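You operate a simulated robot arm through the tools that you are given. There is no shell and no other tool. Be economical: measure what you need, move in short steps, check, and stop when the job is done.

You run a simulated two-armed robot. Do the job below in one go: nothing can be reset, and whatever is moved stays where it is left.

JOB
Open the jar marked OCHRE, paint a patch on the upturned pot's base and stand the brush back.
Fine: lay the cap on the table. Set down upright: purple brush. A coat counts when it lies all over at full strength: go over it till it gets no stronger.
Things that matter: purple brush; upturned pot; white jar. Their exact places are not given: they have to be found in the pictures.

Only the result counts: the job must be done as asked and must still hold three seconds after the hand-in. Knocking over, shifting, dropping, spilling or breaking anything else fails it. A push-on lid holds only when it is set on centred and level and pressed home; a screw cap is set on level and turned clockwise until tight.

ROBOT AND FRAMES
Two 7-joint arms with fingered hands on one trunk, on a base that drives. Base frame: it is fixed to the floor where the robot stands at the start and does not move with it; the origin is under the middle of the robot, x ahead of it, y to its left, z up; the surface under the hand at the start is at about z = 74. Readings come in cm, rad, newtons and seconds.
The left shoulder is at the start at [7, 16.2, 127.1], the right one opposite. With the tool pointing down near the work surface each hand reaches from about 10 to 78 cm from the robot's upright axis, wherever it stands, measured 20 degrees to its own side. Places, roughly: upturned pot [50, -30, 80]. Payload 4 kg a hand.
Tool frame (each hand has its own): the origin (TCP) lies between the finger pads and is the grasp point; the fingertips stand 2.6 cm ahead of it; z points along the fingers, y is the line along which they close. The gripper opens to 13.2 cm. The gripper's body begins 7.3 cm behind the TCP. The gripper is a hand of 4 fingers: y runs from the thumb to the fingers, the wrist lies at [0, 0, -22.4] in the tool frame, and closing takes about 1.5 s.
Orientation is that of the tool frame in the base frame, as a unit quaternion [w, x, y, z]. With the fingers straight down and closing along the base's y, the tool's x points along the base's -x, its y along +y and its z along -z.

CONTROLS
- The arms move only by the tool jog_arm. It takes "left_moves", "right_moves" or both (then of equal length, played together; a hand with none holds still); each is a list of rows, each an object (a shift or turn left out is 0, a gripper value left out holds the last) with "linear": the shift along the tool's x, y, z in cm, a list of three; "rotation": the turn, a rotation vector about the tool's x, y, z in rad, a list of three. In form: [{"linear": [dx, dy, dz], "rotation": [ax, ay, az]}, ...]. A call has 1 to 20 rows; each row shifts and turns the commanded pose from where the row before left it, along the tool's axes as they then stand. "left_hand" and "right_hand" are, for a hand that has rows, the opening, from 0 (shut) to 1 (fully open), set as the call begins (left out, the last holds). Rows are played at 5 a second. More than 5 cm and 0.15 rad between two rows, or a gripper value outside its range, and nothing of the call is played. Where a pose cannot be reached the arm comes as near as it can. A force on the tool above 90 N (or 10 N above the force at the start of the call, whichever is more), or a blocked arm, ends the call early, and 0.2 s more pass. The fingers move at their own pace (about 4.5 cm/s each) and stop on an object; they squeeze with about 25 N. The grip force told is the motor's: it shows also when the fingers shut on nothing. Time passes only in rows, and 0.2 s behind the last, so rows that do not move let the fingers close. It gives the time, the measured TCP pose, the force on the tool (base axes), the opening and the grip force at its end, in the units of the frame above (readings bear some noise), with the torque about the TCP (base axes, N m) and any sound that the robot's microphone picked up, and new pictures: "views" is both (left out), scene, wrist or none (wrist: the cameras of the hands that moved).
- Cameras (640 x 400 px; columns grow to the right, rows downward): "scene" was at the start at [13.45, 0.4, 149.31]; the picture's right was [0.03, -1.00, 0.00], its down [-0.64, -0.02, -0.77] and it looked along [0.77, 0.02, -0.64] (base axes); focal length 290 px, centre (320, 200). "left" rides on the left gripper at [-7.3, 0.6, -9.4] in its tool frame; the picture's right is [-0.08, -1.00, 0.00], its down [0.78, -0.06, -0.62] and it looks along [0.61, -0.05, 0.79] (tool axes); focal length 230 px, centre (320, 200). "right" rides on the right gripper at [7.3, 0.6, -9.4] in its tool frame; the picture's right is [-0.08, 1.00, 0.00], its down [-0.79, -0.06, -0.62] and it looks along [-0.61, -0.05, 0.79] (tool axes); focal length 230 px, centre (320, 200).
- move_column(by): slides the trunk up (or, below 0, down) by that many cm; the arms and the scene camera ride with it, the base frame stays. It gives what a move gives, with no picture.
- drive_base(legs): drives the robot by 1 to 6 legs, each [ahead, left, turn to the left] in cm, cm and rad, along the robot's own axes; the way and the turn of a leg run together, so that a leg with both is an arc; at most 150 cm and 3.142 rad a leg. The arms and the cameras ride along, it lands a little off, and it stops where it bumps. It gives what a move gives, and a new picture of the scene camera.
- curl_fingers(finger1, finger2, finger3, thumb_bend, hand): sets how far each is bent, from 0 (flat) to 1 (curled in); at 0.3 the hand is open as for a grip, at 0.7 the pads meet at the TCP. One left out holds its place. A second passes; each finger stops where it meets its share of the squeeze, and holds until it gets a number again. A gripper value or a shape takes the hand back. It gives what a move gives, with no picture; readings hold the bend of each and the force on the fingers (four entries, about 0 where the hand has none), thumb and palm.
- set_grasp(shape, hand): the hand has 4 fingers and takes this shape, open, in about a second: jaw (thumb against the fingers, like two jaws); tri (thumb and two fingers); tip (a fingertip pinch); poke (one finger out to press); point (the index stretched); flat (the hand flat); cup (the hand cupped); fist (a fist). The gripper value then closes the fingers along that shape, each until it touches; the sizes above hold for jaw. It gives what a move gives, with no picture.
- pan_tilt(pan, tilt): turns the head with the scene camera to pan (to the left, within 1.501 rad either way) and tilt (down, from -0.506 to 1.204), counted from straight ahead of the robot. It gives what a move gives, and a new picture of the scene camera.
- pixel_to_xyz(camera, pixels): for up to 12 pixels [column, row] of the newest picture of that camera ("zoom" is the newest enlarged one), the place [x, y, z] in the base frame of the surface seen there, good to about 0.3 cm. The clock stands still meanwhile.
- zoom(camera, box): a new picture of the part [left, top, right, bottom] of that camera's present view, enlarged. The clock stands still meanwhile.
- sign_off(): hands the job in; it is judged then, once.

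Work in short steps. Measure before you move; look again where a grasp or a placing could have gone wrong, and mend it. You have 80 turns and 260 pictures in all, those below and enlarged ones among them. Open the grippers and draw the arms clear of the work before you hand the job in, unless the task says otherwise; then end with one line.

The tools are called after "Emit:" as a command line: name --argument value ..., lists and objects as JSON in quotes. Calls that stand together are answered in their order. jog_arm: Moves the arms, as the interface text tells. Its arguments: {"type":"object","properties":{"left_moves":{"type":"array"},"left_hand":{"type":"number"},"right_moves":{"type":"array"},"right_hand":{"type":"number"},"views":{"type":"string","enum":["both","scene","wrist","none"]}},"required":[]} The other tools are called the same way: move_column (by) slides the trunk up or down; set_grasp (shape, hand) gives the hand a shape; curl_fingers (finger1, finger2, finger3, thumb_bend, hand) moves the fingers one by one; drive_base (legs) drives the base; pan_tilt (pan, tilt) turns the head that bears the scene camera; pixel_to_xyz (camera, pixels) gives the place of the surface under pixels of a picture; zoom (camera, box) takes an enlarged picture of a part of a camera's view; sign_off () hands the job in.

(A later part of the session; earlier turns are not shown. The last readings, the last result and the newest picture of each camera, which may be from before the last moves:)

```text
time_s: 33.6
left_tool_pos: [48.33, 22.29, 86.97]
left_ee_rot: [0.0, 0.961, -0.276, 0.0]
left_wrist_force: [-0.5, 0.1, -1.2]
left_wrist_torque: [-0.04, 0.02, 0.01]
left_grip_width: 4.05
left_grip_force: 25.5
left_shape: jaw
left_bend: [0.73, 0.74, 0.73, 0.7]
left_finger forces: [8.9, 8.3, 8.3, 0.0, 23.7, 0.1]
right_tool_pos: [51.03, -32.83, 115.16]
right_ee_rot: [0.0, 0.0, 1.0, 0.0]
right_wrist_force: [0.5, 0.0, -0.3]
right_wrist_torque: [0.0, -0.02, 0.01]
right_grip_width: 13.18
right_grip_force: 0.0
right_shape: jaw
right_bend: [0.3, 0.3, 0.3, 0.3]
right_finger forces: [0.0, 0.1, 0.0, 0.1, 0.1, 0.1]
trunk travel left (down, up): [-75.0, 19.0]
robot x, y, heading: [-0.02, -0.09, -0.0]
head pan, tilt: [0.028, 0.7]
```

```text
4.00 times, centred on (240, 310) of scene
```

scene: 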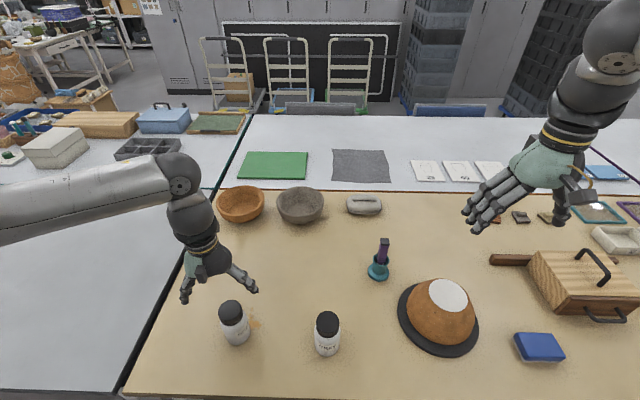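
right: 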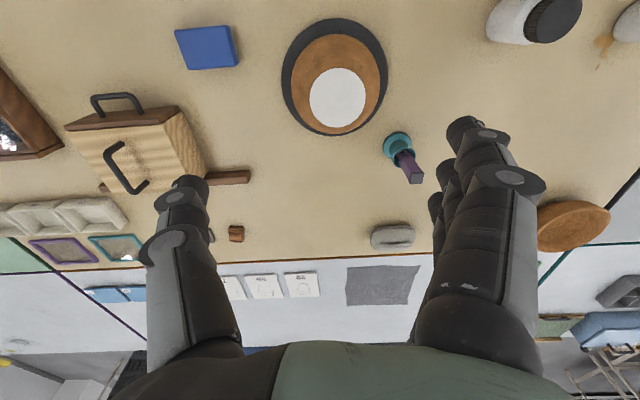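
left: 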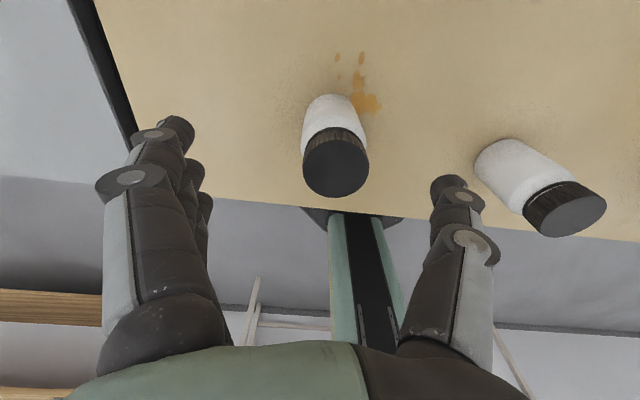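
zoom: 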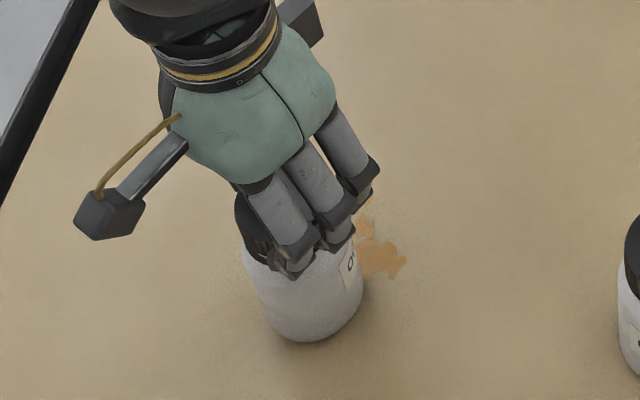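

The force is only −1 N and the jar did not rise, so the cap is free. I'll lift a further 5 cm straight up.

Emit:
jog_arm --left_moves '[{"linear": [0, 0, -0.5]}, {"linear": [0, 0, -0.5]}, {"linear": [0, 0, -2]}, {"linear": [0, 0, -3]}, {"linear": [0, 0, 0]}]' --left_hand 0

```text
time_s: 34.8
left_tool_pos: [48.37, 22.25, 92.78]
left_ee_rot: [0.0, 0.961, -0.275, 0.001]
left_wrist_force: [0.2, 0.7, -0.2]
left_wrist_torque: [0.01, -0.02, 0.01]
left_grip_width: 4.02
left_grip_force: 25.0
left_shape: jaw
left_bend: [0.73, 0.74, 0.73, 0.7]
left_finger forces: [8.8, 8.2, 8.6, 0.0, 23.9, 0.0]
right_tool_pos: [51.23, -32.99, 115.26]
right_ee_rot: [0.0, 0.0, 1.0, -0.001]
right_wrist_force: [-0.4, -0.2, 0.7]
right_wrist_torque: [-0.02, 0.02, -0.03]
right_grip_width: 13.16
right_grip_force: 0.0
right_shape: jaw
right_bend: [0.3, 0.3, 0.3, 0.3]
right_finger forces: [0.1, 0.0, 0.1, 0.1, 0.0, 0.1]
trunk travel left (down, up): [-75.0, 19.0]
robot x, y, heading: [0.31, 0.47, -0.003]
head pan, tilt: [0.028, 0.7]
```

scene: 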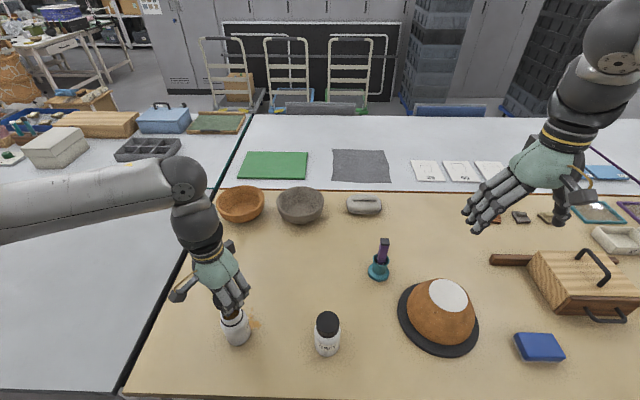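
left: 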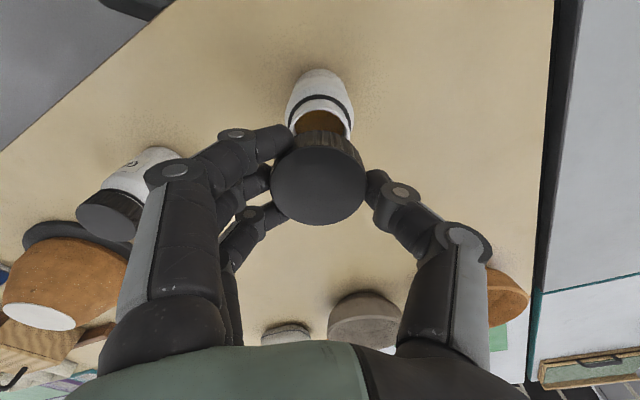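

The cap is off and the open jar shows ochre paint. I'll carry the cap to the clear table area near (66, 12).

Emit:
jog_arm --left_moves '[{"linear": [0, 0, -3]}, {"linear": [4.07, -0.12, 0]}, {"linear": [4.07, -0.12, 0]}, {"linear": [4.07, -0.12, 0]}, {"linear": [4.07, -0.12, 0]}, {"linear": [4.07, -0.12, 0]}, {"linear": [0, 0, 4]}, {"linear": [0, 0, 4]}, {"linear": [0, 0, 4]}, {"linear": [0, 0, 3]}, {"linear": [0, 0, 0]}]' --left_hand 0

Emit:
zoom --camera "scene" --box '[200, 180, 360, 280]'

```text
time_s: 37.2
left_tool_pos: [65.94, 11.99, 80.62]
left_ee_rot: [0.0, 0.961, -0.275, 0.0]
left_wrist_force: [0.0, -0.8, -0.1]
left_wrist_torque: [0.01, -0.01, -0.04]
left_grip_width: 4.03
left_grip_force: 24.6
left_shape: jaw
left_bend: [0.73, 0.74, 0.73, 0.7]
left_finger forces: [8.5, 7.9, 8.7, 0.0, 22.9, 0.1]
right_tool_pos: [51.04, -32.83, 115.16]
right_ee_rot: [0.0, 0.0, 1.0, 0.0]
right_wrist_force: [0.5, -0.7, -1.6]
right_wrist_torque: [-0.04, 0.02, 0.0]
right_grip_width: 13.2
right_grip_force: 0.2
right_shape: jaw
right_bend: [0.3, 0.3, 0.3, 0.3]
right_finger forces: [0.0, 0.1, 0.1, 0.0, 0.0, 0.0]
trunk travel left (down, up): [-75.0, 19.0]
robot x, y, heading: [-0.11, -0.24, 0.002]
head pan, tilt: [0.028, 0.7]
```

scene: 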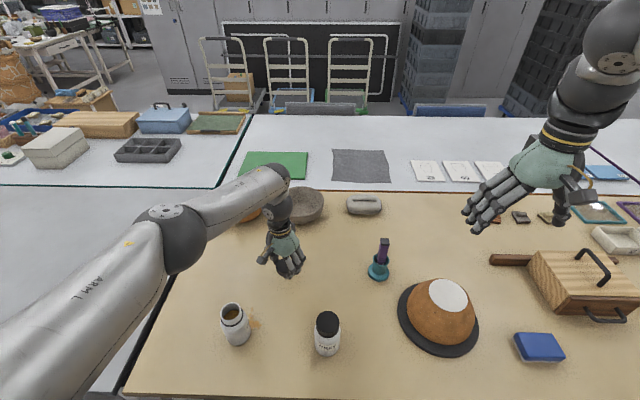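
left: 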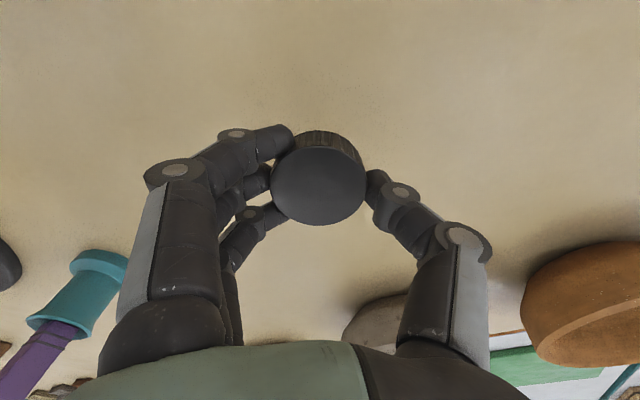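

```text
4.00 times, centred on (280, 230) of scene
```

zoom: 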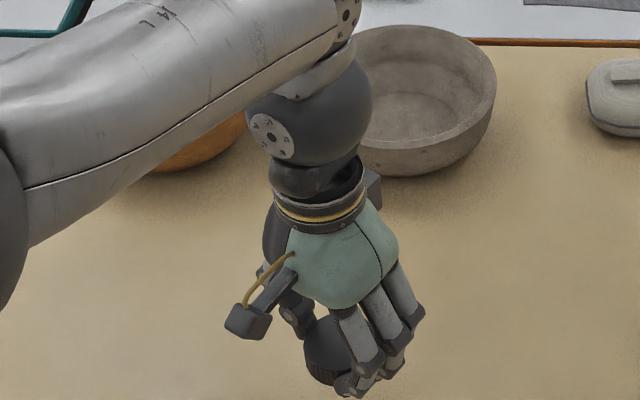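

The spot is clear. I'll lower in small steps until I feel contact.

Emit:
jog_arm --left_moves '[{"linear": [0, 0, 1.5]}, {"linear": [0, 0, 1.3]}, {"linear": [0, 0, 0.4]}, {"linear": [0, 0, 0]}]' --left_hand 0 --views "none"

Emit:
jog_arm --left_moves '[{"linear": [0, 0, 0.2]}, {"linear": [0, 0, 0.2]}, {"linear": [0, 0, 0]}]' --left_hand 0 --views "wrist"

```text
time_s: 38.2
left_tool_pos: [65.89, 12.07, 77.63]
left_ee_rot: [0.0, 0.961, -0.277, 0.0]
left_wrist_force: [0.4, 0.5, -0.3]
left_wrist_torque: [-0.03, 0.02, 0.05]
left_grip_width: 4.03
left_grip_force: 25.2
left_shape: jaw
left_bend: [0.73, 0.74, 0.73, 0.7]
left_finger forces: [8.5, 7.9, 8.8, 0.0, 23.0, 0.1]
right_tool_pos: [51.1, -32.9, 115.29]
right_ee_rot: [-0.001, 0.0, 1.0, 0.0]
right_wrist_force: [-1.4, -0.4, -0.4]
right_wrist_torque: [0.0, -0.03, 0.01]
right_grip_width: 13.18
right_grip_force: 0.0
right_shape: jaw
right_bend: [0.3, 0.3, 0.3, 0.3]
right_finger forces: [0.1, 0.0, 0.1, 0.0, 0.0, 0.1]
trunk travel left (down, up): [-75.0, 19.0]
robot x, y, heading: [0.08, 0.0, 0.005]
head pan, tilt: [0.028, 0.7]
```

```text
time_s: 39.0
left_tool_pos: [65.97, 11.98, 77.25]
left_ee_rot: [-0.001, 0.961, -0.276, 0.0]
left_wrist_force: [-0.3, 0.3, -1.4]
left_wrist_torque: [0.0, -0.04, -0.01]
left_grip_width: 4.04
left_grip_force: 24.7
left_shape: jaw
left_bend: [0.73, 0.74, 0.73, 0.7]
left_finger forces: [8.6, 7.9, 8.8, 0.0, 23.0, 0.0]
right_tool_pos: [51.1, -32.81, 115.17]
right_ee_rot: [0.0, 0.0, 1.0, 0.0]
right_wrist_force: [0.2, -0.3, -0.1]
right_wrist_torque: [0.02, -0.02, 0.0]
right_grip_width: 13.17
right_grip_force: 0.1
right_shape: jaw
right_bend: [0.3, 0.3, 0.3, 0.3]
right_finger forces: [0.0, 0.0, 0.1, 0.0, 0.1, 0.0]
trunk travel left (down, up): [-75.0, 19.0]
robot x, y, heading: [0.09, -0.23, 0.001]
head pan, tilt: [0.028, 0.7]
```

left: 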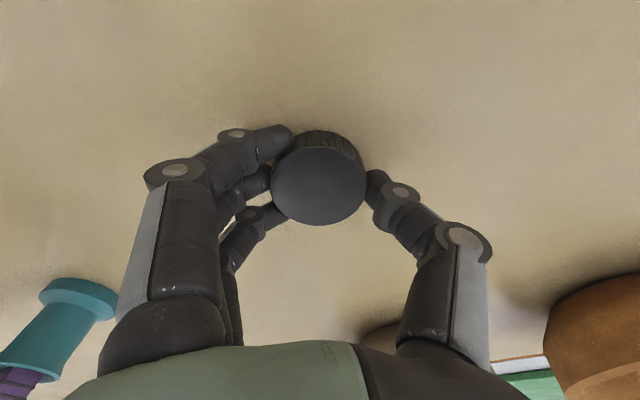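

No contact yet at z 77.25; I'll continue down in finer steps.

Emit:
jog_arm --left_moves '[{"linear": [0, 0, 0.2]}, {"linear": [0, 0, 0.2]}, {"linear": [0, 0, 0]}]' --left_hand 0 --views "none"

Emit:
jog_arm --left_moves '[{"linear": [0, 0, 0.15]}, {"linear": [0, 0, 0.15]}, {"linear": [0, 0, 0]}]' --left_hand 0 --views "wrist"

```text
time_s: 39.8
left_tool_pos: [65.78, 12.03, 76.9]
left_ee_rot: [0.0, 0.961, -0.276, 0.001]
left_wrist_force: [0.6, -0.2, -0.2]
left_wrist_torque: [0.0, -0.01, -0.02]
left_grip_width: 4.06
left_grip_force: 24.6
left_shape: jaw
left_bend: [0.73, 0.74, 0.73, 0.7]
left_finger forces: [8.5, 7.9, 8.8, 0.0, 23.0, 0.0]
right_tool_pos: [51.04, -32.95, 115.32]
right_ee_rot: [0.0, 0.0, 1.0, 0.0]
right_wrist_force: [0.3, 0.2, 0.4]
right_wrist_torque: [0.0, 0.05, 0.0]
right_grip_width: 13.15
right_grip_force: 0.1
right_shape: jaw
right_bend: [0.3, 0.3, 0.3, 0.3]
right_finger forces: [0.1, 0.1, 0.1, 0.0, 0.1, 0.0]
trunk travel left (down, up): [-75.0, 19.0]
robot x, y, heading: [-0.15, -0.34, -0.001]
head pan, tilt: [0.028, 0.7]
```

```text
time_s: 40.6
left_tool_pos: [65.85, 11.96, 76.68]
left_ee_rot: [0.0, 0.961, -0.277, 0.0]
left_wrist_force: [0.6, -1.0, 4.8]
left_wrist_torque: [-0.04, 0.03, 0.03]
left_grip_width: 4.05
left_grip_force: 24.7
left_shape: jaw
left_bend: [0.73, 0.74, 0.73, 0.7]
left_finger forces: [9.3, 8.8, 9.1, 0.0, 23.2, 0.1]
right_tool_pos: [51.02, -32.98, 115.22]
right_ee_rot: [0.0, 0.0, 1.0, 0.0]
right_wrist_force: [-0.4, 0.2, 0.3]
right_wrist_torque: [0.03, 0.0, 0.01]
right_grip_width: 13.18
right_grip_force: 0.0
right_shape: jaw
right_bend: [0.3, 0.3, 0.3, 0.3]
right_finger forces: [0.0, 0.0, 0.0, 0.0, 0.0, 0.1]
trunk travel left (down, up): [-75.0, 19.0]
robot x, y, heading: [-0.37, 0.13, -0.002]
head pan, tilt: [0.028, 0.7]
```

left: 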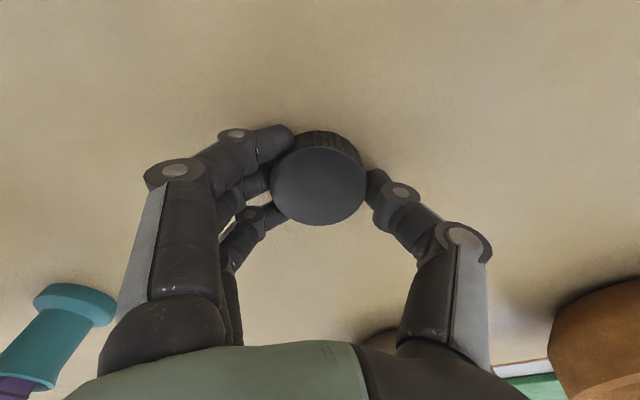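

Contact at about 5 N. I'll open, raise the hand, and move the arm away to the left.

Emit:
jog_arm --left_moves '[{"linear": [0, 0, 0]}, {"linear": [0, 0, 0]}, {"linear": [0, 0, 0]}, {"linear": [0, 0, 0]}, {"linear": [0, 0, 0]}, {"linear": [0, 0, 0]}, {"linear": [0, 0, 0]}, {"linear": [0, 0, 0]}, {"linear": [0, 0, -2]}, {"linear": [0, 0, -4]}, {"linear": [0, 0, -4]}, {"linear": [0, 0, -4]}, {"linear": [0, 0, -4]}, {"linear": [0, 0, -4]}, {"linear": [0, 0, -4]}]' --left_hand 1 --views "none"

Emit:
jog_arm --left_moves '[{"linear": [-4.2, -1.8, 0]}, {"linear": [-4.2, -1.8, 0]}, {"linear": [-4.2, -1.8, 0]}, {"linear": [-4.2, -1.8, 0]}, {"linear": [-4.2, -1.8, 0]}, {"linear": [-4.2, -1.8, 0]}]' --left_hand 1 --views "scene"

Emit:
zoom --camera "scene" --box '[200, 240, 360, 340]'

```text
time_s: 43.8
left_tool_pos: [65.72, 11.9, 102.82]
left_ee_rot: [-0.001, 0.961, -0.275, 0.0]
left_wrist_force: [0.0, 0.1, 0.0]
left_wrist_torque: [0.04, 0.01, 0.01]
left_grip_width: 13.18
left_grip_force: 0.0
left_shape: jaw
left_bend: [0.3, 0.3, 0.3, 0.3]
left_finger forces: [0.1, 0.0, 0.1, 0.0, 0.0, 0.0]
right_tool_pos: [50.98, -32.94, 115.2]
right_ee_rot: [0.0, 0.0, 1.0, 0.001]
right_wrist_force: [-0.1, 1.0, 0.0]
right_wrist_torque: [-0.01, 0.02, -0.02]
right_grip_width: 13.19
right_grip_force: 0.1
right_shape: jaw
right_bend: [0.3, 0.3, 0.3, 0.3]
right_finger forces: [0.0, 0.0, 0.1, 0.0, 0.1, 0.0]
trunk travel left (down, up): [-75.0, 19.0]
robot x, y, heading: [-0.18, -0.17, -0.001]
head pan, tilt: [0.028, 0.7]
```

```text
time_s: 45.2
left_tool_pos: [50.29, 34.81, 102.57]
left_ee_rot: [0.0, 0.961, -0.276, 0.0]
left_wrist_force: [0.0, 0.1, -0.3]
left_wrist_torque: [0.01, -0.04, 0.0]
left_grip_width: 13.18
left_grip_force: 0.1
left_shape: jaw
left_bend: [0.3, 0.3, 0.3, 0.3]
left_finger forces: [0.0, 0.1, 0.0, 0.2, 0.0, 0.1]
right_tool_pos: [50.9, -32.65, 115.27]
right_ee_rot: [0.001, 0.0, 1.0, 0.0]
right_wrist_force: [-0.2, 0.2, 0.2]
right_wrist_torque: [0.0, 0.01, 0.02]
right_grip_width: 13.2
right_grip_force: 0.1
right_shape: jaw
right_bend: [0.3, 0.3, 0.3, 0.3]
right_finger forces: [0.1, 0.1, 0.0, 0.0, 0.1, 0.0]
trunk travel left (down, up): [-75.0, 19.0]
robot x, y, heading: [-0.07, 0.26, 0.002]
head pan, tilt: [0.028, 0.7]
```

scene: 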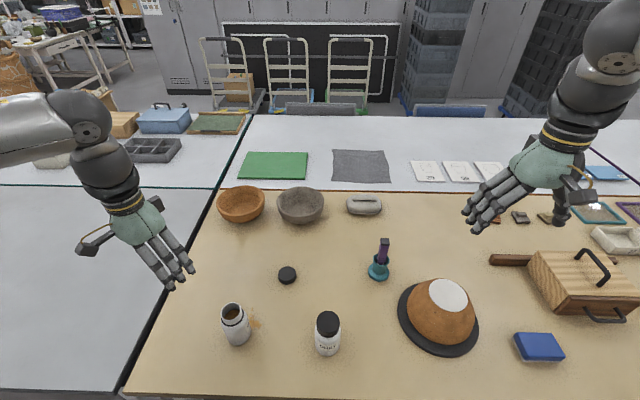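

```text
4.00 times, centred on (280, 290) of scene
```

zoom: 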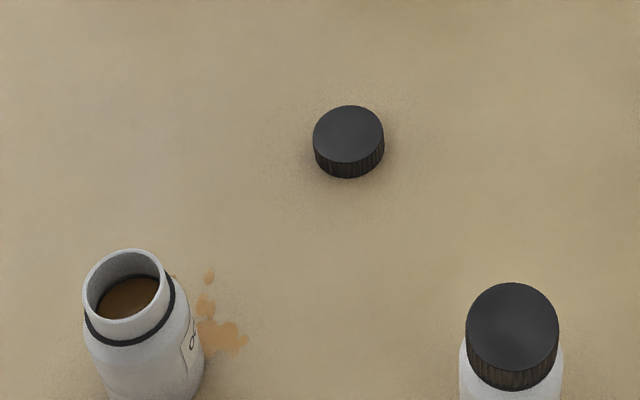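

The cap lies flat at (287,275) and the jar is open at (232,312). I'll measure the mouth and paint depth, and bring the right hand over the brush for a closer look.

Emit:
pixel_to_xyz --camera "zoom" --pixels '[[88, 300], [160, 285], [122, 251], [128, 296], [122, 315], [122, 322], [130, 335], [112, 268]]'

Emit:
jog_arm --right_moves '[{"linear": [-3, 3.0, 0]}, {"linear": [-3, 3.0, 0]}, {"linear": [-3, 3.0, 0]}, {"linear": [-3, 3.0, 0]}, {"linear": [-3, 3.0, 0]}, {"linear": [-1.9, 1.8, 3]}, {"linear": [0, 0, 4]}, {"linear": [0, 0, 4]}, {"linear": [0, 0, 0]}]' --right_hand 1

Emit:
zoom --camera "right" --box '[240, 0, 400, 100]'

```text
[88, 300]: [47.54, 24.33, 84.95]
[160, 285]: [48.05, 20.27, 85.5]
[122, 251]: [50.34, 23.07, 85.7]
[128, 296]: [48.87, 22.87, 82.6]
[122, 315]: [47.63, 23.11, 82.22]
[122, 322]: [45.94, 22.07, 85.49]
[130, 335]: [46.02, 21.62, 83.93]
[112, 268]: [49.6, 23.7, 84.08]
```

```text
time_s: 47.2
left_tool_pos: [50.35, 34.57, 102.49]
left_ee_rot: [0.0, 0.961, -0.275, 0.001]
left_wrist_force: [0.3, 0.0, 0.3]
left_wrist_torque: [-0.04, -0.03, 0.01]
left_grip_width: 13.18
left_grip_force: 0.0
left_shape: jaw
left_bend: [0.3, 0.3, 0.3, 0.3]
left_finger forces: [0.0, 0.1, 0.0, 0.0, 0.0, 0.0]
right_tool_pos: [58.04, -23.53, 100.96]
right_ee_rot: [0.002, 0.0, 1.0, 0.001]
right_wrist_force: [0.1, -0.1, -0.5]
right_wrist_torque: [0.02, -0.01, 0.01]
right_grip_width: 13.2
right_grip_force: 0.0
right_shape: jaw
right_bend: [0.3, 0.3, 0.3, 0.3]
right_finger forces: [0.0, 0.0, 0.0, 0.0, 0.0, 0.0]
right hand out of reach, approached as far as the arm can: row 3, 4, 5, 6, 8
trunk travel left (down, up): [-75.0, 19.0]
robot x, y, heading: [0.07, 0.18, -0.003]
head pan, tilt: [0.028, 0.7]
```

scene: 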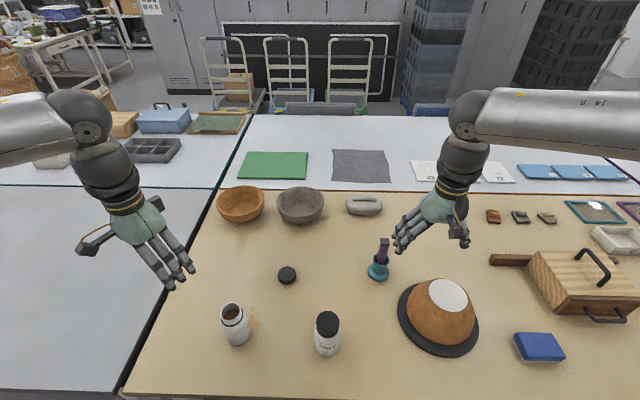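
right: 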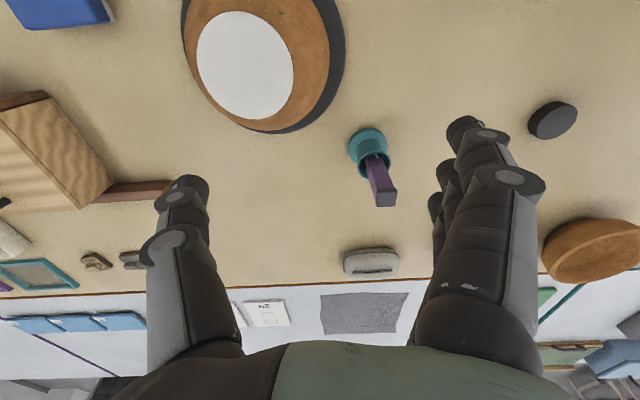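

```text
4.00 times, centred on (320, 50) of right
```

zoom: 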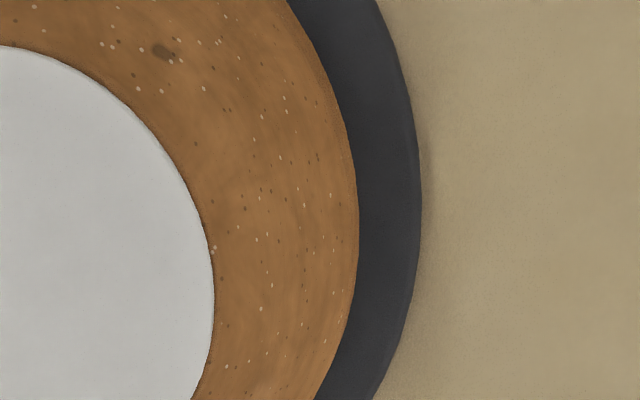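

The right hand stopped short at (58, −23.5, 101). I'll try again from here in smaller shifts.

Emit:
jog_arm --right_moves '[{"linear": [-2, 0, 0]}, {"linear": [-2, 0, 0]}, {"linear": [-2, 0, 0]}, {"linear": [-2, 0, 0]}, {"linear": [-2, 0, 0]}]' --right_hand 1 --views "none"

Emit:
jog_arm --right_moves '[{"linear": [0, 2, 0]}, {"linear": [0, 2, 0]}, {"linear": [0, 2, 0]}]' --right_hand 1 --views "none"

```text
time_s: 48.4
left_tool_pos: [50.39, 34.7, 102.64]
left_ee_rot: [0.0, 0.961, -0.276, 0.0]
left_wrist_force: [0.2, 0.7, 0.4]
left_wrist_torque: [-0.01, 0.02, -0.06]
left_grip_width: 13.17
left_grip_force: 0.0
left_shape: jaw
left_bend: [0.3, 0.3, 0.3, 0.3]
left_finger forces: [0.1, 0.0, 0.0, 0.1, 0.0, 0.0]
right_tool_pos: [61.14, -27.7, 102.56]
right_ee_rot: [0.002, 0.0, 1.0, 0.002]
right_wrist_force: [0.0, 0.3, -0.2]
right_wrist_torque: [0.01, 0.03, 0.0]
right_grip_width: 13.17
right_grip_force: 0.1
right_shape: jaw
right_bend: [0.3, 0.3, 0.3, 0.3]
right_finger forces: [0.0, 0.0, 0.0, 0.0, 0.1, 0.0]
right hand out of reach, approached as far as the arm can: row 1, 2, 3, 4, 5
trunk travel left (down, up): [-75.0, 19.0]
robot x, y, heading: [-0.21, 0.12, 0.003]
head pan, tilt: [0.028, 0.7]
```

```text
time_s: 49.2
left_tool_pos: [50.36, 34.6, 102.6]
left_ee_rot: [-0.001, 0.961, -0.276, -0.001]
left_wrist_force: [-0.5, 0.4, 0.1]
left_wrist_torque: [-0.01, -0.01, 0.02]
left_grip_width: 13.18
left_grip_force: 0.0
left_shape: jaw
left_bend: [0.3, 0.3, 0.3, 0.3]
left_finger forces: [0.0, 0.0, 0.1, 0.0, 0.1, 0.0]
right_tool_pos: [58.63, -23.51, 102.94]
right_ee_rot: [0.001, 0.001, 1.0, 0.001]
right_wrist_force: [0.0, -0.4, -0.2]
right_wrist_torque: [-0.01, -0.01, 0.0]
right_grip_width: 13.2
right_grip_force: 0.1
right_shape: jaw
right_bend: [0.3, 0.3, 0.3, 0.3]
right_finger forces: [0.0, 0.0, 0.0, 0.1, 0.0, 0.1]
right hand out of reach, approached as far as the arm can: row 1, 2, 3
trunk travel left (down, up): [-75.0, 19.0]
robot x, y, heading: [0.04, -0.3, 0.002]
head pan, tilt: [0.028, 0.7]
```

A wrist joint limit blocks this yaw. I'll turn the right hand about tool +z by 1.57 rad, away from the limit, so it closes along x.

Emit:
jog_arm --right_moves '[{"rotation": [0, 0, 0.143]}, {"rotation": [0, 0, 0.143]}, {"rotation": [0, 0, 0.143]}, {"rotation": [0, 0, 0.143]}, {"rotation": [0, 0, 0.143]}, {"rotation": [0, 0, 0.143]}, {"rotation": [0, 0, 0.143]}, {"rotation": [0, 0, 0.143]}, {"rotation": [0, 0, 0.143]}, {"rotation": [0, 0, 0.143]}, {"rotation": [0, 0, 0.141]}, {"rotation": [0, 0, 0]}]' --right_hand 1 --views "none"

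Emit:
jog_arm --right_moves '[{"linear": [1.5, 2.2, 0]}, {"linear": [1.5, 2.2, 0]}, {"linear": [1.5, 2.2, 0]}, {"linear": [1.5, 1.5, 0]}, {"linear": [1.5, 1.5, 0]}, {"linear": [0, 0, 0]}]' --right_hand 1

```text
time_s: 51.8
left_tool_pos: [50.38, 34.62, 102.47]
left_ee_rot: [0.0, 0.961, -0.276, 0.0]
left_wrist_force: [0.5, -0.6, -0.2]
left_wrist_torque: [0.04, 0.0, 0.0]
left_grip_width: 13.19
left_grip_force: 0.0
left_shape: jaw
left_bend: [0.3, 0.3, 0.3, 0.3]
left_finger forces: [0.1, 0.1, 0.0, 0.0, 0.0, 0.1]
right_tool_pos: [58.35, -23.57, 102.87]
right_ee_rot: [0.0, 0.708, 0.706, 0.001]
right_wrist_force: [0.0, 0.3, 0.4]
right_wrist_torque: [-0.03, 0.02, 0.02]
right_grip_width: 13.19
right_grip_force: 0.0
right_shape: jaw
right_bend: [0.3, 0.3, 0.3, 0.3]
right_finger forces: [0.0, 0.0, 0.0, 0.1, 0.0, 0.0]
trunk travel left (down, up): [-75.0, 19.0]
robot x, y, heading: [0.47, 0.09, 0.002]
head pan, tilt: [0.028, 0.7]
```

```text
time_s: 53.2
left_tool_pos: [50.52, 34.63, 102.57]
left_ee_rot: [0.0, 0.961, -0.276, 0.0]
left_wrist_force: [0.6, 0.0, -0.4]
left_wrist_torque: [0.02, -0.03, 0.03]
left_grip_width: 13.2
left_grip_force: 0.2
left_shape: jaw
left_bend: [0.3, 0.3, 0.3, 0.3]
left_finger forces: [0.0, 0.1, 0.0, 0.0, 0.1, 0.1]
right_tool_pos: [58.42, -23.48, 102.99]
right_ee_rot: [0.0, 0.707, 0.707, 0.001]
right_wrist_force: [0.4, -0.4, 0.0]
right_wrist_torque: [0.02, 0.01, -0.01]
right_grip_width: 13.17
right_grip_force: 0.1
right_shape: jaw
right_bend: [0.3, 0.3, 0.3, 0.3]
right_finger forces: [0.0, 0.0, 0.0, 0.0, 0.1, 0.0]
right hand out of reach, approached as far as the arm can: row 1, 2, 3, 4, 5
trunk travel left (down, up): [-75.0, 19.0]
robot x, y, heading: [0.26, 0.02, -0.002]
head pan, tilt: [0.028, 0.7]
```

scene: 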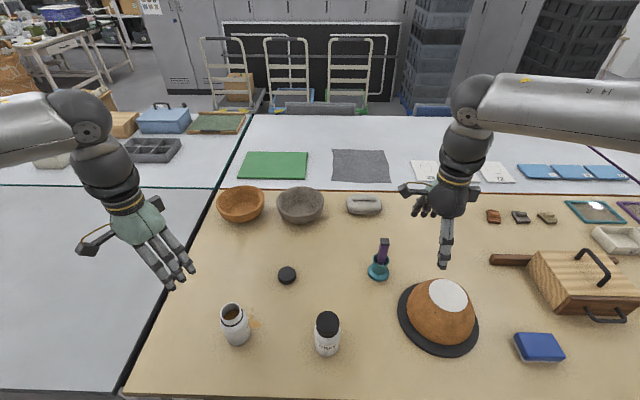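
right: 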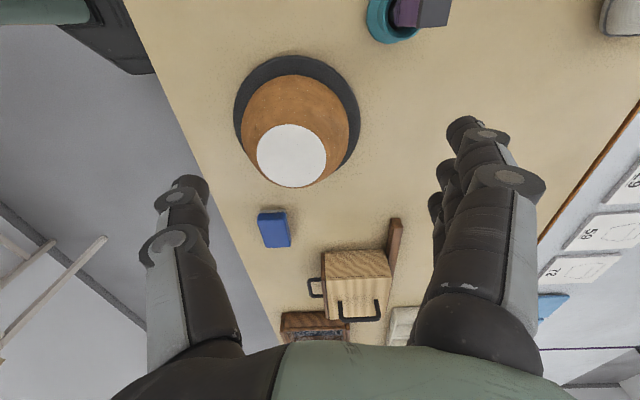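

Still blocked, so it is an elbow limit rather than the wrist. I'll draw the right hand back toward the body, centre it, then reach forward, so the arm refolds.

Emit:
jog_arm --right_moves '[{"linear": [0, -4, 0]}, {"linear": [0, -4, 0]}, {"linear": [0, -4, 0]}, {"linear": [0, -4, 0]}, {"linear": [3, -2, 0]}, {"linear": [3, 0, 0]}, {"linear": [3, 0, 0]}, {"linear": [3, 0, 0]}, {"linear": [0, 0, 0]}]' --right_hand 1 --views "none"

Emit:
jog_arm --right_moves '[{"linear": [0, 4, 0]}, {"linear": [0, 4, 0]}, {"linear": [0, 4, 0]}, {"linear": [0, 4, 0]}, {"linear": [0, 4, 0]}, {"linear": [0, 2, 0]}, {"linear": [0, 0, 0]}]' --right_hand 1 --views "scene"

```text
time_s: 55.2
left_tool_pos: [50.44, 34.65, 102.63]
left_ee_rot: [0.0, 0.961, -0.276, 0.0]
left_wrist_force: [-0.1, -0.1, -0.2]
left_wrist_torque: [-0.03, -0.01, 0.0]
left_grip_width: 13.2
left_grip_force: 0.1
left_shape: jaw
left_bend: [0.3, 0.3, 0.3, 0.3]
left_finger forces: [0.0, 0.0, 0.1, 0.0, 0.0, 0.0]
right_tool_pos: [40.49, -20.06, 102.58]
right_ee_rot: [-0.003, 0.706, 0.708, -0.001]
right_wrist_force: [-0.3, 0.6, 0.3]
right_wrist_torque: [-0.02, -0.01, -0.01]
right_grip_width: 13.18
right_grip_force: 0.2
right_shape: jaw
right_bend: [0.3, 0.3, 0.3, 0.3]
right_finger forces: [0.1, 0.0, 0.0, 0.0, 0.0, 0.0]
right hand out of reach, approached as far as the arm can: row 6, 7, 8
trunk travel left (down, up): [-75.0, 19.0]
robot x, y, heading: [-0.35, -0.19, 0.0]
head pan, tilt: [0.028, 0.7]
```

```text
time_s: 56.8
left_tool_pos: [50.37, 34.73, 102.56]
left_ee_rot: [0.0, 0.961, -0.275, 0.0]
left_wrist_force: [0.1, 0.6, -0.1]
left_wrist_torque: [0.01, 0.0, 0.0]
left_grip_width: 13.19
left_grip_force: 0.0
left_shape: jaw
left_bend: [0.3, 0.3, 0.3, 0.3]
left_finger forces: [0.0, 0.0, 0.0, 0.0, 0.0, 0.1]
right_tool_pos: [58.61, -23.48, 103.63]
right_ee_rot: [0.0, 0.707, 0.707, 0.001]
right_wrist_force: [-0.2, 0.0, 0.7]
right_wrist_torque: [0.0, -0.02, 0.05]
right_grip_width: 13.22
right_grip_force: 0.0
right_shape: jaw
right_bend: [0.3, 0.3, 0.3, 0.3]
right_finger forces: [0.0, 0.1, 0.0, 0.0, 0.0, 0.1]
right hand out of reach, approached as far as the arm can: row 4, 5, 6
trunk travel left (down, up): [-75.0, 19.0]
robot x, y, heading: [0.11, -0.0, 0.007]
head pan, tilt: [0.028, 0.7]
```

scene: 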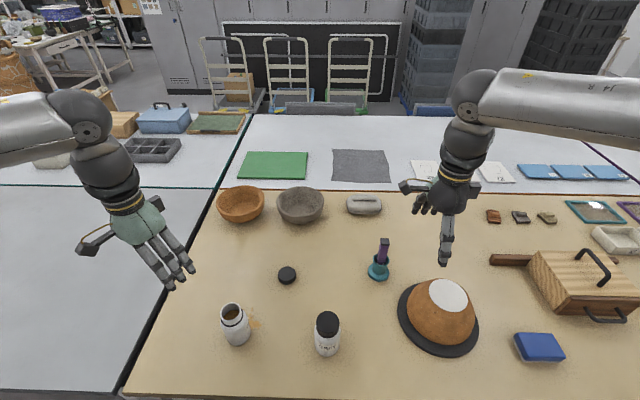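

The right arm is limited with the wrist near shoulder height. Raising the trunk brings it closer to the stated reach geometry; I'll raise by 18.

Emit:
move_column --by 18

Emit:
jog_arm --right_moves '[{"linear": [0, 0, 4]}, {"linear": [0, 0, 4]}, {"linear": [0, 0, 4]}, {"linear": [0, 0, 4]}, {"linear": [0, 0, 2]}, {"linear": [0, 0, 0]}]' --right_hand 1 --views "none"

Emit:
jog_arm --right_moves '[{"linear": [1, 2, 0]}, {"linear": [1, 2, 0]}, {"linear": [2, 2, 0]}, {"linear": [2, 2, 0]}, {"linear": [1.5, 1.5, 0]}, {"linear": [0, 0, 0]}]' --right_hand 1 --views "none"

```text
time_s: 58.8
left_tool_pos: [50.36, 34.6, 120.51]
left_ee_rot: [0.0, 0.961, -0.275, 0.0]
left_wrist_force: [0.3, -1.2, 0.4]
left_wrist_torque: [-0.01, 0.03, 0.03]
left_grip_width: 13.2
left_grip_force: 0.0
left_shape: jaw
left_bend: [0.3, 0.3, 0.3, 0.3]
left_finger forces: [0.0, 0.1, 0.0, 0.0, 0.0, 0.0]
right_tool_pos: [58.73, -23.51, 121.7]
right_ee_rot: [0.001, 0.707, 0.707, 0.0]
right_wrist_force: [0.6, 0.2, -0.2]
right_wrist_torque: [0.01, 0.0, -0.02]
right_grip_width: 13.18
right_grip_force: 0.1
right_shape: jaw
right_bend: [0.3, 0.3, 0.3, 0.3]
right_finger forces: [0.0, 0.0, 0.0, 0.1, 0.0, 0.0]
trunk travel left (down, up): [-93.0, 1.0]
robot x, y, heading: [0.09, 0.11, 0.001]
head pan, tilt: [0.028, 0.7]
```

```text
time_s: 60.2
left_tool_pos: [50.37, 34.67, 120.61]
left_ee_rot: [-0.001, 0.961, -0.275, -0.001]
left_wrist_force: [0.5, -0.2, -1.3]
left_wrist_torque: [-0.01, 0.02, 0.0]
left_grip_width: 13.18
left_grip_force: 0.0
left_shape: jaw
left_bend: [0.3, 0.3, 0.3, 0.3]
left_finger forces: [0.0, 0.1, 0.0, 0.1, 0.0, 0.0]
right_tool_pos: [54.02, -27.23, 107.3]
right_ee_rot: [-0.001, 0.707, 0.707, 0.003]
right_wrist_force: [0.0, -0.5, -0.4]
right_wrist_torque: [-0.01, 0.01, 0.0]
right_grip_width: 13.16
right_grip_force: 0.1
right_shape: jaw
right_bend: [0.3, 0.3, 0.3, 0.3]
right_finger forces: [0.0, 0.0, 0.0, 0.0, 0.0, 0.0]
right hand out of reach, approached as far as the arm can: row 1, 2, 3, 4, 5
trunk travel left (down, up): [-93.0, 1.0]
robot x, y, heading: [-0.03, 0.03, 0.0]
head pan, tilt: [0.028, 0.7]
```

```text
time_s: 61.6
left_tool_pos: [50.37, 34.6, 120.52]
left_ee_rot: [0.001, 0.961, -0.276, -0.001]
left_wrist_force: [-0.9, -0.3, -0.7]
left_wrist_torque: [0.04, 0.04, -0.03]
left_grip_width: 13.21
left_grip_force: 0.1
left_shape: jaw
left_bend: [0.3, 0.3, 0.3, 0.3]
left_finger forces: [0.0, 0.0, 0.0, 0.0, 0.0, 0.0]
right_tool_pos: [56.46, -25.62, 111.79]
right_ee_rot: [0.001, 0.707, 0.707, 0.002]
right_wrist_force: [-0.2, -0.1, -0.3]
right_wrist_torque: [0.0, -0.05, 0.04]
right_grip_width: 13.19
right_grip_force: 0.0
right_shape: jaw
right_bend: [0.3, 0.3, 0.3, 0.3]
right_finger forces: [0.0, 0.1, 0.0, 0.0, 0.1, 0.0]
right hand out of reach, approached as far as the arm can: row 1, 2, 3, 4, 5
trunk travel left (down, up): [-93.0, 1.0]
robot x, y, heading: [-0.2, -0.19, 0.002]
head pan, tilt: [0.028, 0.7]
```

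Raising made it worse. The left arm reached (66, 12) easily, so I'll do the brush work with the left hand after driving the base to the right. First I'll raise and draw back the right hand, then lower the trunk again.

Emit:
jog_arm --right_moves '[{"linear": [-1, -3, -3]}, {"linear": [-1, -3, -3]}, {"linear": [-1, -3, -3]}, {"linear": [-1, -3, -3]}, {"linear": [-1, -3, 0]}, {"linear": [0, 0, 0]}]' --right_hand 1 --views "none"

Emit:
move_column --by -18

Emit:
drive_base --legs '[[0, -30, 0]]'

```text
time_s: 63.0
left_tool_pos: [50.46, 34.61, 120.58]
left_ee_rot: [-0.001, 0.961, -0.276, 0.0]
left_wrist_force: [0.1, 0.4, 0.7]
left_wrist_torque: [0.01, 0.01, 0.0]
left_grip_width: 13.2
left_grip_force: 0.1
left_shape: jaw
left_bend: [0.3, 0.3, 0.3, 0.3]
left_finger forces: [0.1, 0.1, 0.0, 0.0, 0.0, 0.0]
right_tool_pos: [41.32, -30.73, 123.82]
right_ee_rot: [-0.001, 0.707, 0.707, 0.001]
right_wrist_force: [-0.9, 0.5, -0.8]
right_wrist_torque: [0.01, -0.01, -0.01]
right_grip_width: 13.19
right_grip_force: 0.0
right_shape: jaw
right_bend: [0.3, 0.3, 0.3, 0.3]
right_finger forces: [0.1, 0.1, 0.0, 0.1, 0.1, 0.1]
trunk travel left (down, up): [-93.0, 1.0]
robot x, y, heading: [0.05, -0.29, 0.004]
head pan, tilt: [0.028, 0.7]
```

```text
time_s: 65.0
left_tool_pos: [50.35, 34.52, 102.64]
left_ee_rot: [0.0, 0.961, -0.275, 0.0]
left_wrist_force: [0.7, 0.1, -0.6]
left_wrist_torque: [0.02, 0.02, 0.02]
left_grip_width: 13.21
left_grip_force: 0.1
left_shape: jaw
left_bend: [0.3, 0.3, 0.3, 0.3]
left_finger forces: [0.1, 0.0, 0.1, 0.1, 0.0, 0.0]
right_tool_pos: [41.3, -30.72, 106.09]
right_ee_rot: [-0.001, 0.707, 0.707, 0.001]
right_wrist_force: [0.1, 0.0, 0.1]
right_wrist_torque: [-0.03, -0.05, 0.0]
right_grip_width: 13.2
right_grip_force: 0.1
right_shape: jaw
right_bend: [0.3, 0.3, 0.3, 0.3]
right_finger forces: [0.0, 0.0, 0.0, 0.1, 0.0, 0.0]
trunk travel left (down, up): [-75.0, 19.0]
robot x, y, heading: [-0.17, -0.42, -0.002]
head pan, tilt: [0.028, 0.7]
```

```text
time_s: 67.1
left_tool_pos: [50.31, 4.72, 102.51]
left_ee_rot: [0.0, 0.962, -0.274, -0.001]
left_wrist_force: [-0.3, 0.0, 1.0]
left_wrist_torque: [0.01, -0.02, -0.02]
left_grip_width: 13.19
left_grip_force: 0.0
left_shape: jaw
left_bend: [0.3, 0.3, 0.3, 0.3]
left_finger forces: [0.0, 0.0, 0.0, 0.0, 0.0, 0.0]
right_tool_pos: [41.46, -60.76, 105.99]
right_ee_rot: [0.0, 0.706, 0.708, 0.001]
right_wrist_force: [-0.8, 0.4, 0.2]
right_wrist_torque: [0.03, -0.02, 0.02]
right_grip_width: 13.18
right_grip_force: 0.0
right_shape: jaw
right_bend: [0.3, 0.3, 0.3, 0.3]
right_finger forces: [0.0, 0.0, 0.0, 0.1, 0.0, 0.0]
trunk travel left (down, up): [-75.0, 19.0]
robot x, y, heading: [-0.14, -30.18, 0.003]
head pan, tilt: [0.028, 0.7]
```

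scene: 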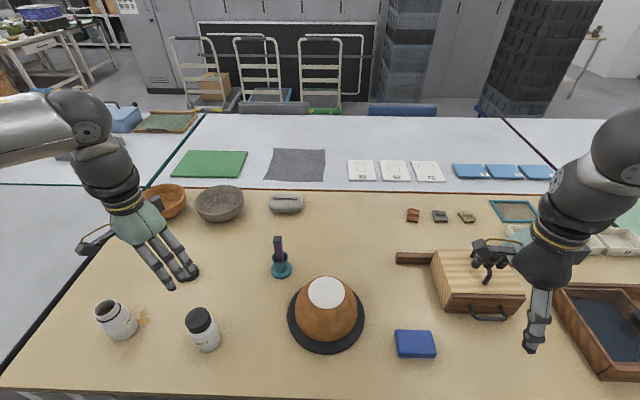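

Good view now. I'll zoom on the brush and the pot, and turn the left hand to close along x (the thin side of the handle).

Emit:
jog_arm --left_moves '[{"rotation": [0, 0, 0.145]}, {"rotation": [0, 0, 0.145]}, {"rotation": [0, 0, 0.145]}, {"rotation": [0, 0, 0.145]}, {"rotation": [0, 0, 0.145]}, {"rotation": [0, 0, 0.145]}, {"rotation": [0, 0, 0.14]}, {"rotation": [0, 0, 0]}]' --left_hand 1 --views "none"

Emit:
zoom --camera "scene" --box '[232, 225, 328, 285]'

Emit:
pixel_to_xyz --camera "zoom" --pixels '[[300, 80], [275, 97], [325, 97], [300, 97], [310, 140], [320, 190], [290, 190], [270, 230], [370, 230], [320, 202], [320, 255], [320, 320]]'

```text
time_s: 68.9
left_tool_pos: [50.32, 4.52, 102.51]
left_ee_rot: [-0.001, 0.709, -0.705, 0.0]
left_wrist_force: [0.6, -1.5, 0.1]
left_wrist_torque: [0.0, -0.01, -0.02]
left_grip_width: 13.23
left_grip_force: 0.1
left_shape: jaw
left_bend: [0.3, 0.3, 0.3, 0.3]
left_finger forces: [0.0, 0.1, 0.0, 0.0, 0.0, 0.1]
right_tool_pos: [41.34, -60.8, 105.87]
right_ee_rot: [0.001, 0.706, 0.708, 0.001]
right_wrist_force: [-0.1, -0.5, -0.3]
right_wrist_torque: [0.02, 0.02, 0.02]
right_grip_width: 13.21
right_grip_force: 0.2
right_shape: jaw
right_bend: [0.3, 0.3, 0.3, 0.3]
right_finger forces: [0.0, 0.1, 0.0, 0.0, 0.0, 0.1]
trunk travel left (down, up): [-75.0, 19.0]
robot x, y, heading: [0.57, -30.53, 0.006]
head pan, tilt: [0.028, 0.7]
```

```text
6.67 times, centred on (280, 255) of scene
```

zoom: 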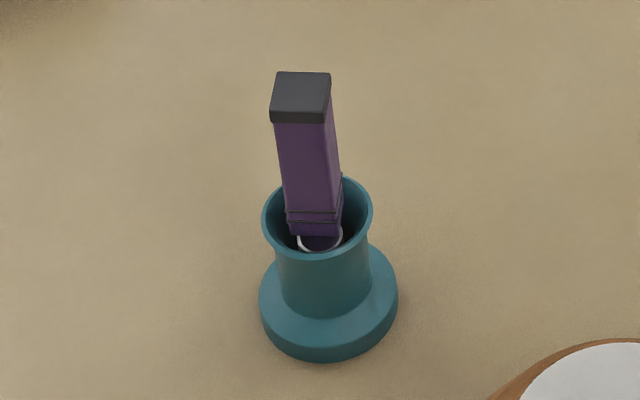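

```text
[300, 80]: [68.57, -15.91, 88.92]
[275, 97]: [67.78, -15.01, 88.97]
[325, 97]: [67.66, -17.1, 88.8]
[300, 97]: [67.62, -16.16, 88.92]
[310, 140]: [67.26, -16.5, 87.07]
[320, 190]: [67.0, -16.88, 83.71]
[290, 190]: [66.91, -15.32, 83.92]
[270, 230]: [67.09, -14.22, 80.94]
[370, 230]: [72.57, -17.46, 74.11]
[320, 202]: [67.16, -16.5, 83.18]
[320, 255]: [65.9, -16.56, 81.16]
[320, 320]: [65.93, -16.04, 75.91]
```

The handle is a square of about 2.1 cm, centred at (68.0, −16.2), exposed from 81 to 89. I'll move the left hand above it.

Emit:
jog_arm --left_moves '[{"linear": [3.5, -3, 0]}, {"linear": [3.5, -3, 0]}, {"linear": [3.5, -3, 0]}, {"linear": [3.5, -3, 0]}, {"linear": [3.5, -3, 0]}, {"linear": [3.2, -2.7, 0]}, {"linear": [0, 0, 2.5]}, {"linear": [0, 0, 2.5]}, {"linear": [0, 0, 0]}]' --left_hand 1

```text
time_s: 70.9
left_tool_pos: [68.09, -16.03, 97.68]
left_ee_rot: [0.0, 0.709, -0.705, -0.001]
left_wrist_force: [-0.2, -0.9, -0.4]
left_wrist_torque: [-0.02, 0.04, 0.01]
left_grip_width: 13.19
left_grip_force: 0.1
left_shape: jaw
left_bend: [0.3, 0.3, 0.3, 0.3]
left_finger forces: [0.0, 0.1, 0.0, 0.1, 0.0, 0.0]
right_tool_pos: [41.44, -61.05, 106.01]
right_ee_rot: [0.0, 0.706, 0.709, 0.001]
right_wrist_force: [-0.1, -0.5, 1.0]
right_wrist_torque: [0.01, 0.01, -0.01]
right_grip_width: 13.24
right_grip_force: 0.0
right_shape: jaw
right_bend: [0.3, 0.3, 0.3, 0.3]
right_finger forces: [0.0, 0.0, 0.0, 0.0, 0.0, 0.0]
trunk travel left (down, up): [-75.0, 19.0]
robot x, y, heading: [0.02, -30.12, -0.0]
head pan, tilt: [0.028, 0.7]
```

scene: 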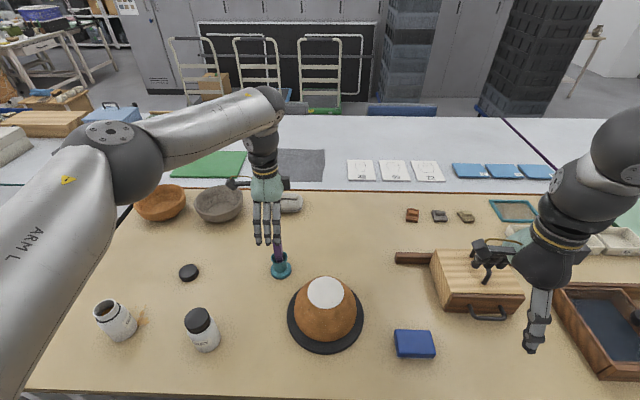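
left: 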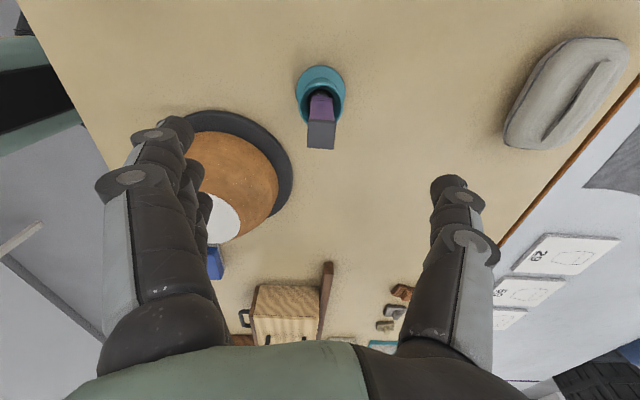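

The hand is over the brush. I'll check its top centre from the left camera at (321,135).

Emit:
zoom --camera "left" --box '[256, 50, 384, 170]'

Emit:
pixel_to_xyz --camera "left" --pixels '[[321, 135], [310, 135], [332, 135], [321, 124], [321, 146], [321, 110]]'

```text
3.33 times, centred on (320, 110) of left
```

zoom: 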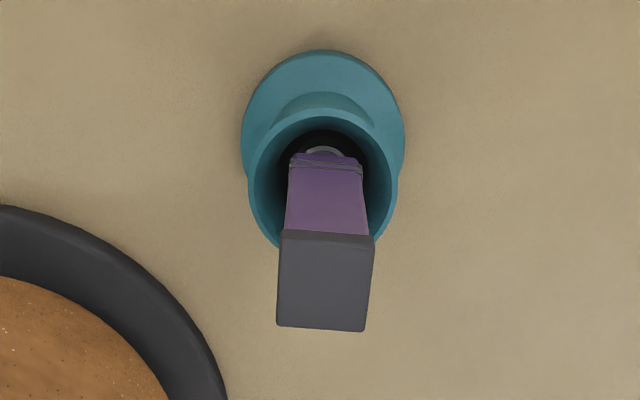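

```text
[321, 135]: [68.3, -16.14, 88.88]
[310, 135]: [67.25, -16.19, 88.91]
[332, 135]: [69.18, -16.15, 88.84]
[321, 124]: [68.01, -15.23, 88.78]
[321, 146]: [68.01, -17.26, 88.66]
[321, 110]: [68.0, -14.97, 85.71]
```

Top centre is (68.1, −16.2). I'll lower to z≈85.8 and close.

Emit:
jog_arm --left_moves '[{"linear": [0.15, 0, 4]}, {"linear": [0, 0, 4]}, {"linear": [0, 0, 3.9]}, {"linear": [0, 0, 0]}]' --left_hand 1 --views "none"

Emit:
jog_arm --left_moves '[{"linear": [0, 0, 0]}, {"linear": [0, 0, 0]}, {"linear": [0, 0, 0]}, {"linear": [0, 0, 0]}, {"linear": [0, 0, 0]}, {"linear": [0, 0, 0]}, {"linear": [0, 0, 0]}, {"linear": [0, 0, 0]}, {"linear": [0, 0, 0]}, {"linear": [0, 0, 0]}]' --left_hand 0

```text
time_s: 71.9
left_tool_pos: [68.34, -16.45, 85.65]
left_ee_rot: [0.0, 0.709, -0.705, 0.0]
left_wrist_force: [-0.1, -0.3, -0.4]
left_wrist_torque: [0.0, 0.01, 0.01]
left_grip_width: 13.19
left_grip_force: 0.0
left_shape: jaw
left_bend: [0.3, 0.3, 0.3, 0.3]
left_finger forces: [0.0, 0.0, 0.0, 0.1, 0.0, 0.0]
right_tool_pos: [41.57, -60.84, 105.91]
right_ee_rot: [0.0, 0.706, 0.708, 0.002]
right_wrist_force: [0.0, 0.1, 0.3]
right_wrist_torque: [0.0, 0.0, 0.0]
right_grip_width: 13.16
right_grip_force: 0.1
right_shape: jaw
right_bend: [0.3, 0.3, 0.3, 0.3]
right_finger forces: [0.1, 0.0, 0.1, 0.0, 0.1, 0.0]
trunk travel left (down, up): [-75.0, 19.0]
robot x, y, heading: [0.45, -30.08, 0.007]
head pan, tilt: [0.028, 0.7]
```

```text
time_s: 74.1
left_tool_pos: [68.3, -16.29, 85.61]
left_ee_rot: [0.001, 0.709, -0.705, 0.0]
left_wrist_force: [-2.2, 0.3, -0.2]
left_wrist_torque: [0.03, 0.2, 0.02]
left_grip_width: 0.24
left_grip_force: 24.9
left_shape: jaw
left_bend: [0.67, 0.71, 0.67, 0.71]
left_finger forces: [0.0, 15.2, 0.0, 0.0, 13.7, 0.1]
right_tool_pos: [41.48, -60.93, 106.06]
right_ee_rot: [-0.002, 0.706, 0.709, 0.002]
right_wrist_force: [-0.1, 0.3, 0.8]
right_wrist_torque: [0.0, 0.0, 0.01]
right_grip_width: 13.19
right_grip_force: 0.1
right_shape: jaw
right_bend: [0.3, 0.3, 0.3, 0.3]
right_finger forces: [0.0, 0.0, 0.1, 0.1, 0.0, 0.0]
trunk travel left (down, up): [-75.0, 19.0]
robot x, y, heading: [-0.01, -30.43, 0.006]
head pan, tilt: [0.028, 0.7]
```

scene: 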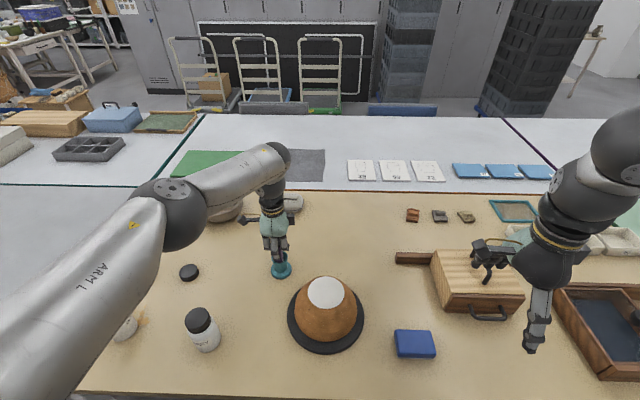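
left: 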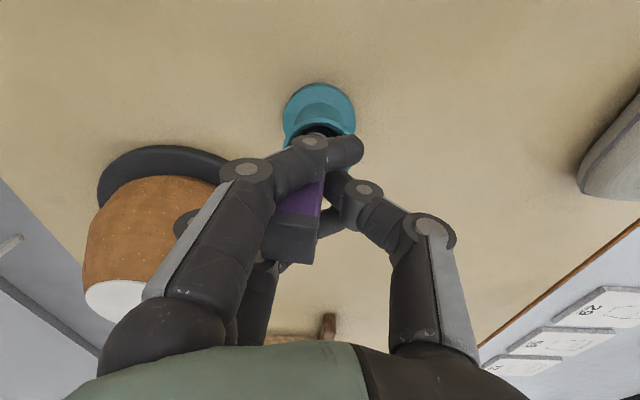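

Only the middle finger and thumb touch, and the width reads 0.24. I'll look closely.

Emit:
zoom --camera "left" --box '[224, 60, 416, 280]'

Emit:
zoom --camera "scene" --box '[232, 225, 328, 285]'

```text
1.82 times, centred on (320, 170) of left
```

zoom: 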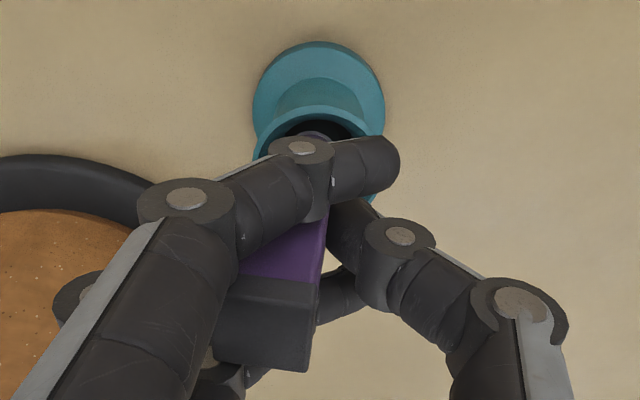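

```text
6.67 times, centred on (280, 255) of scene
```

zoom: 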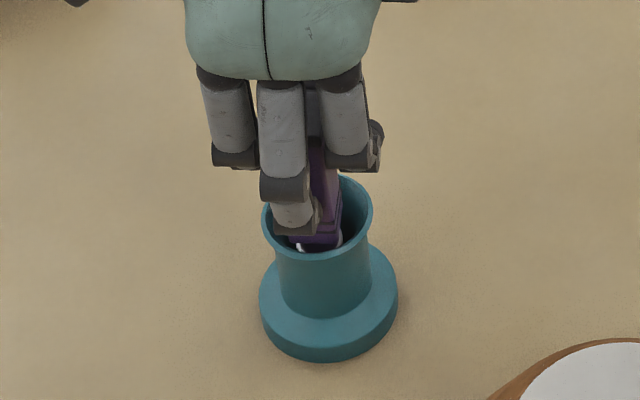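

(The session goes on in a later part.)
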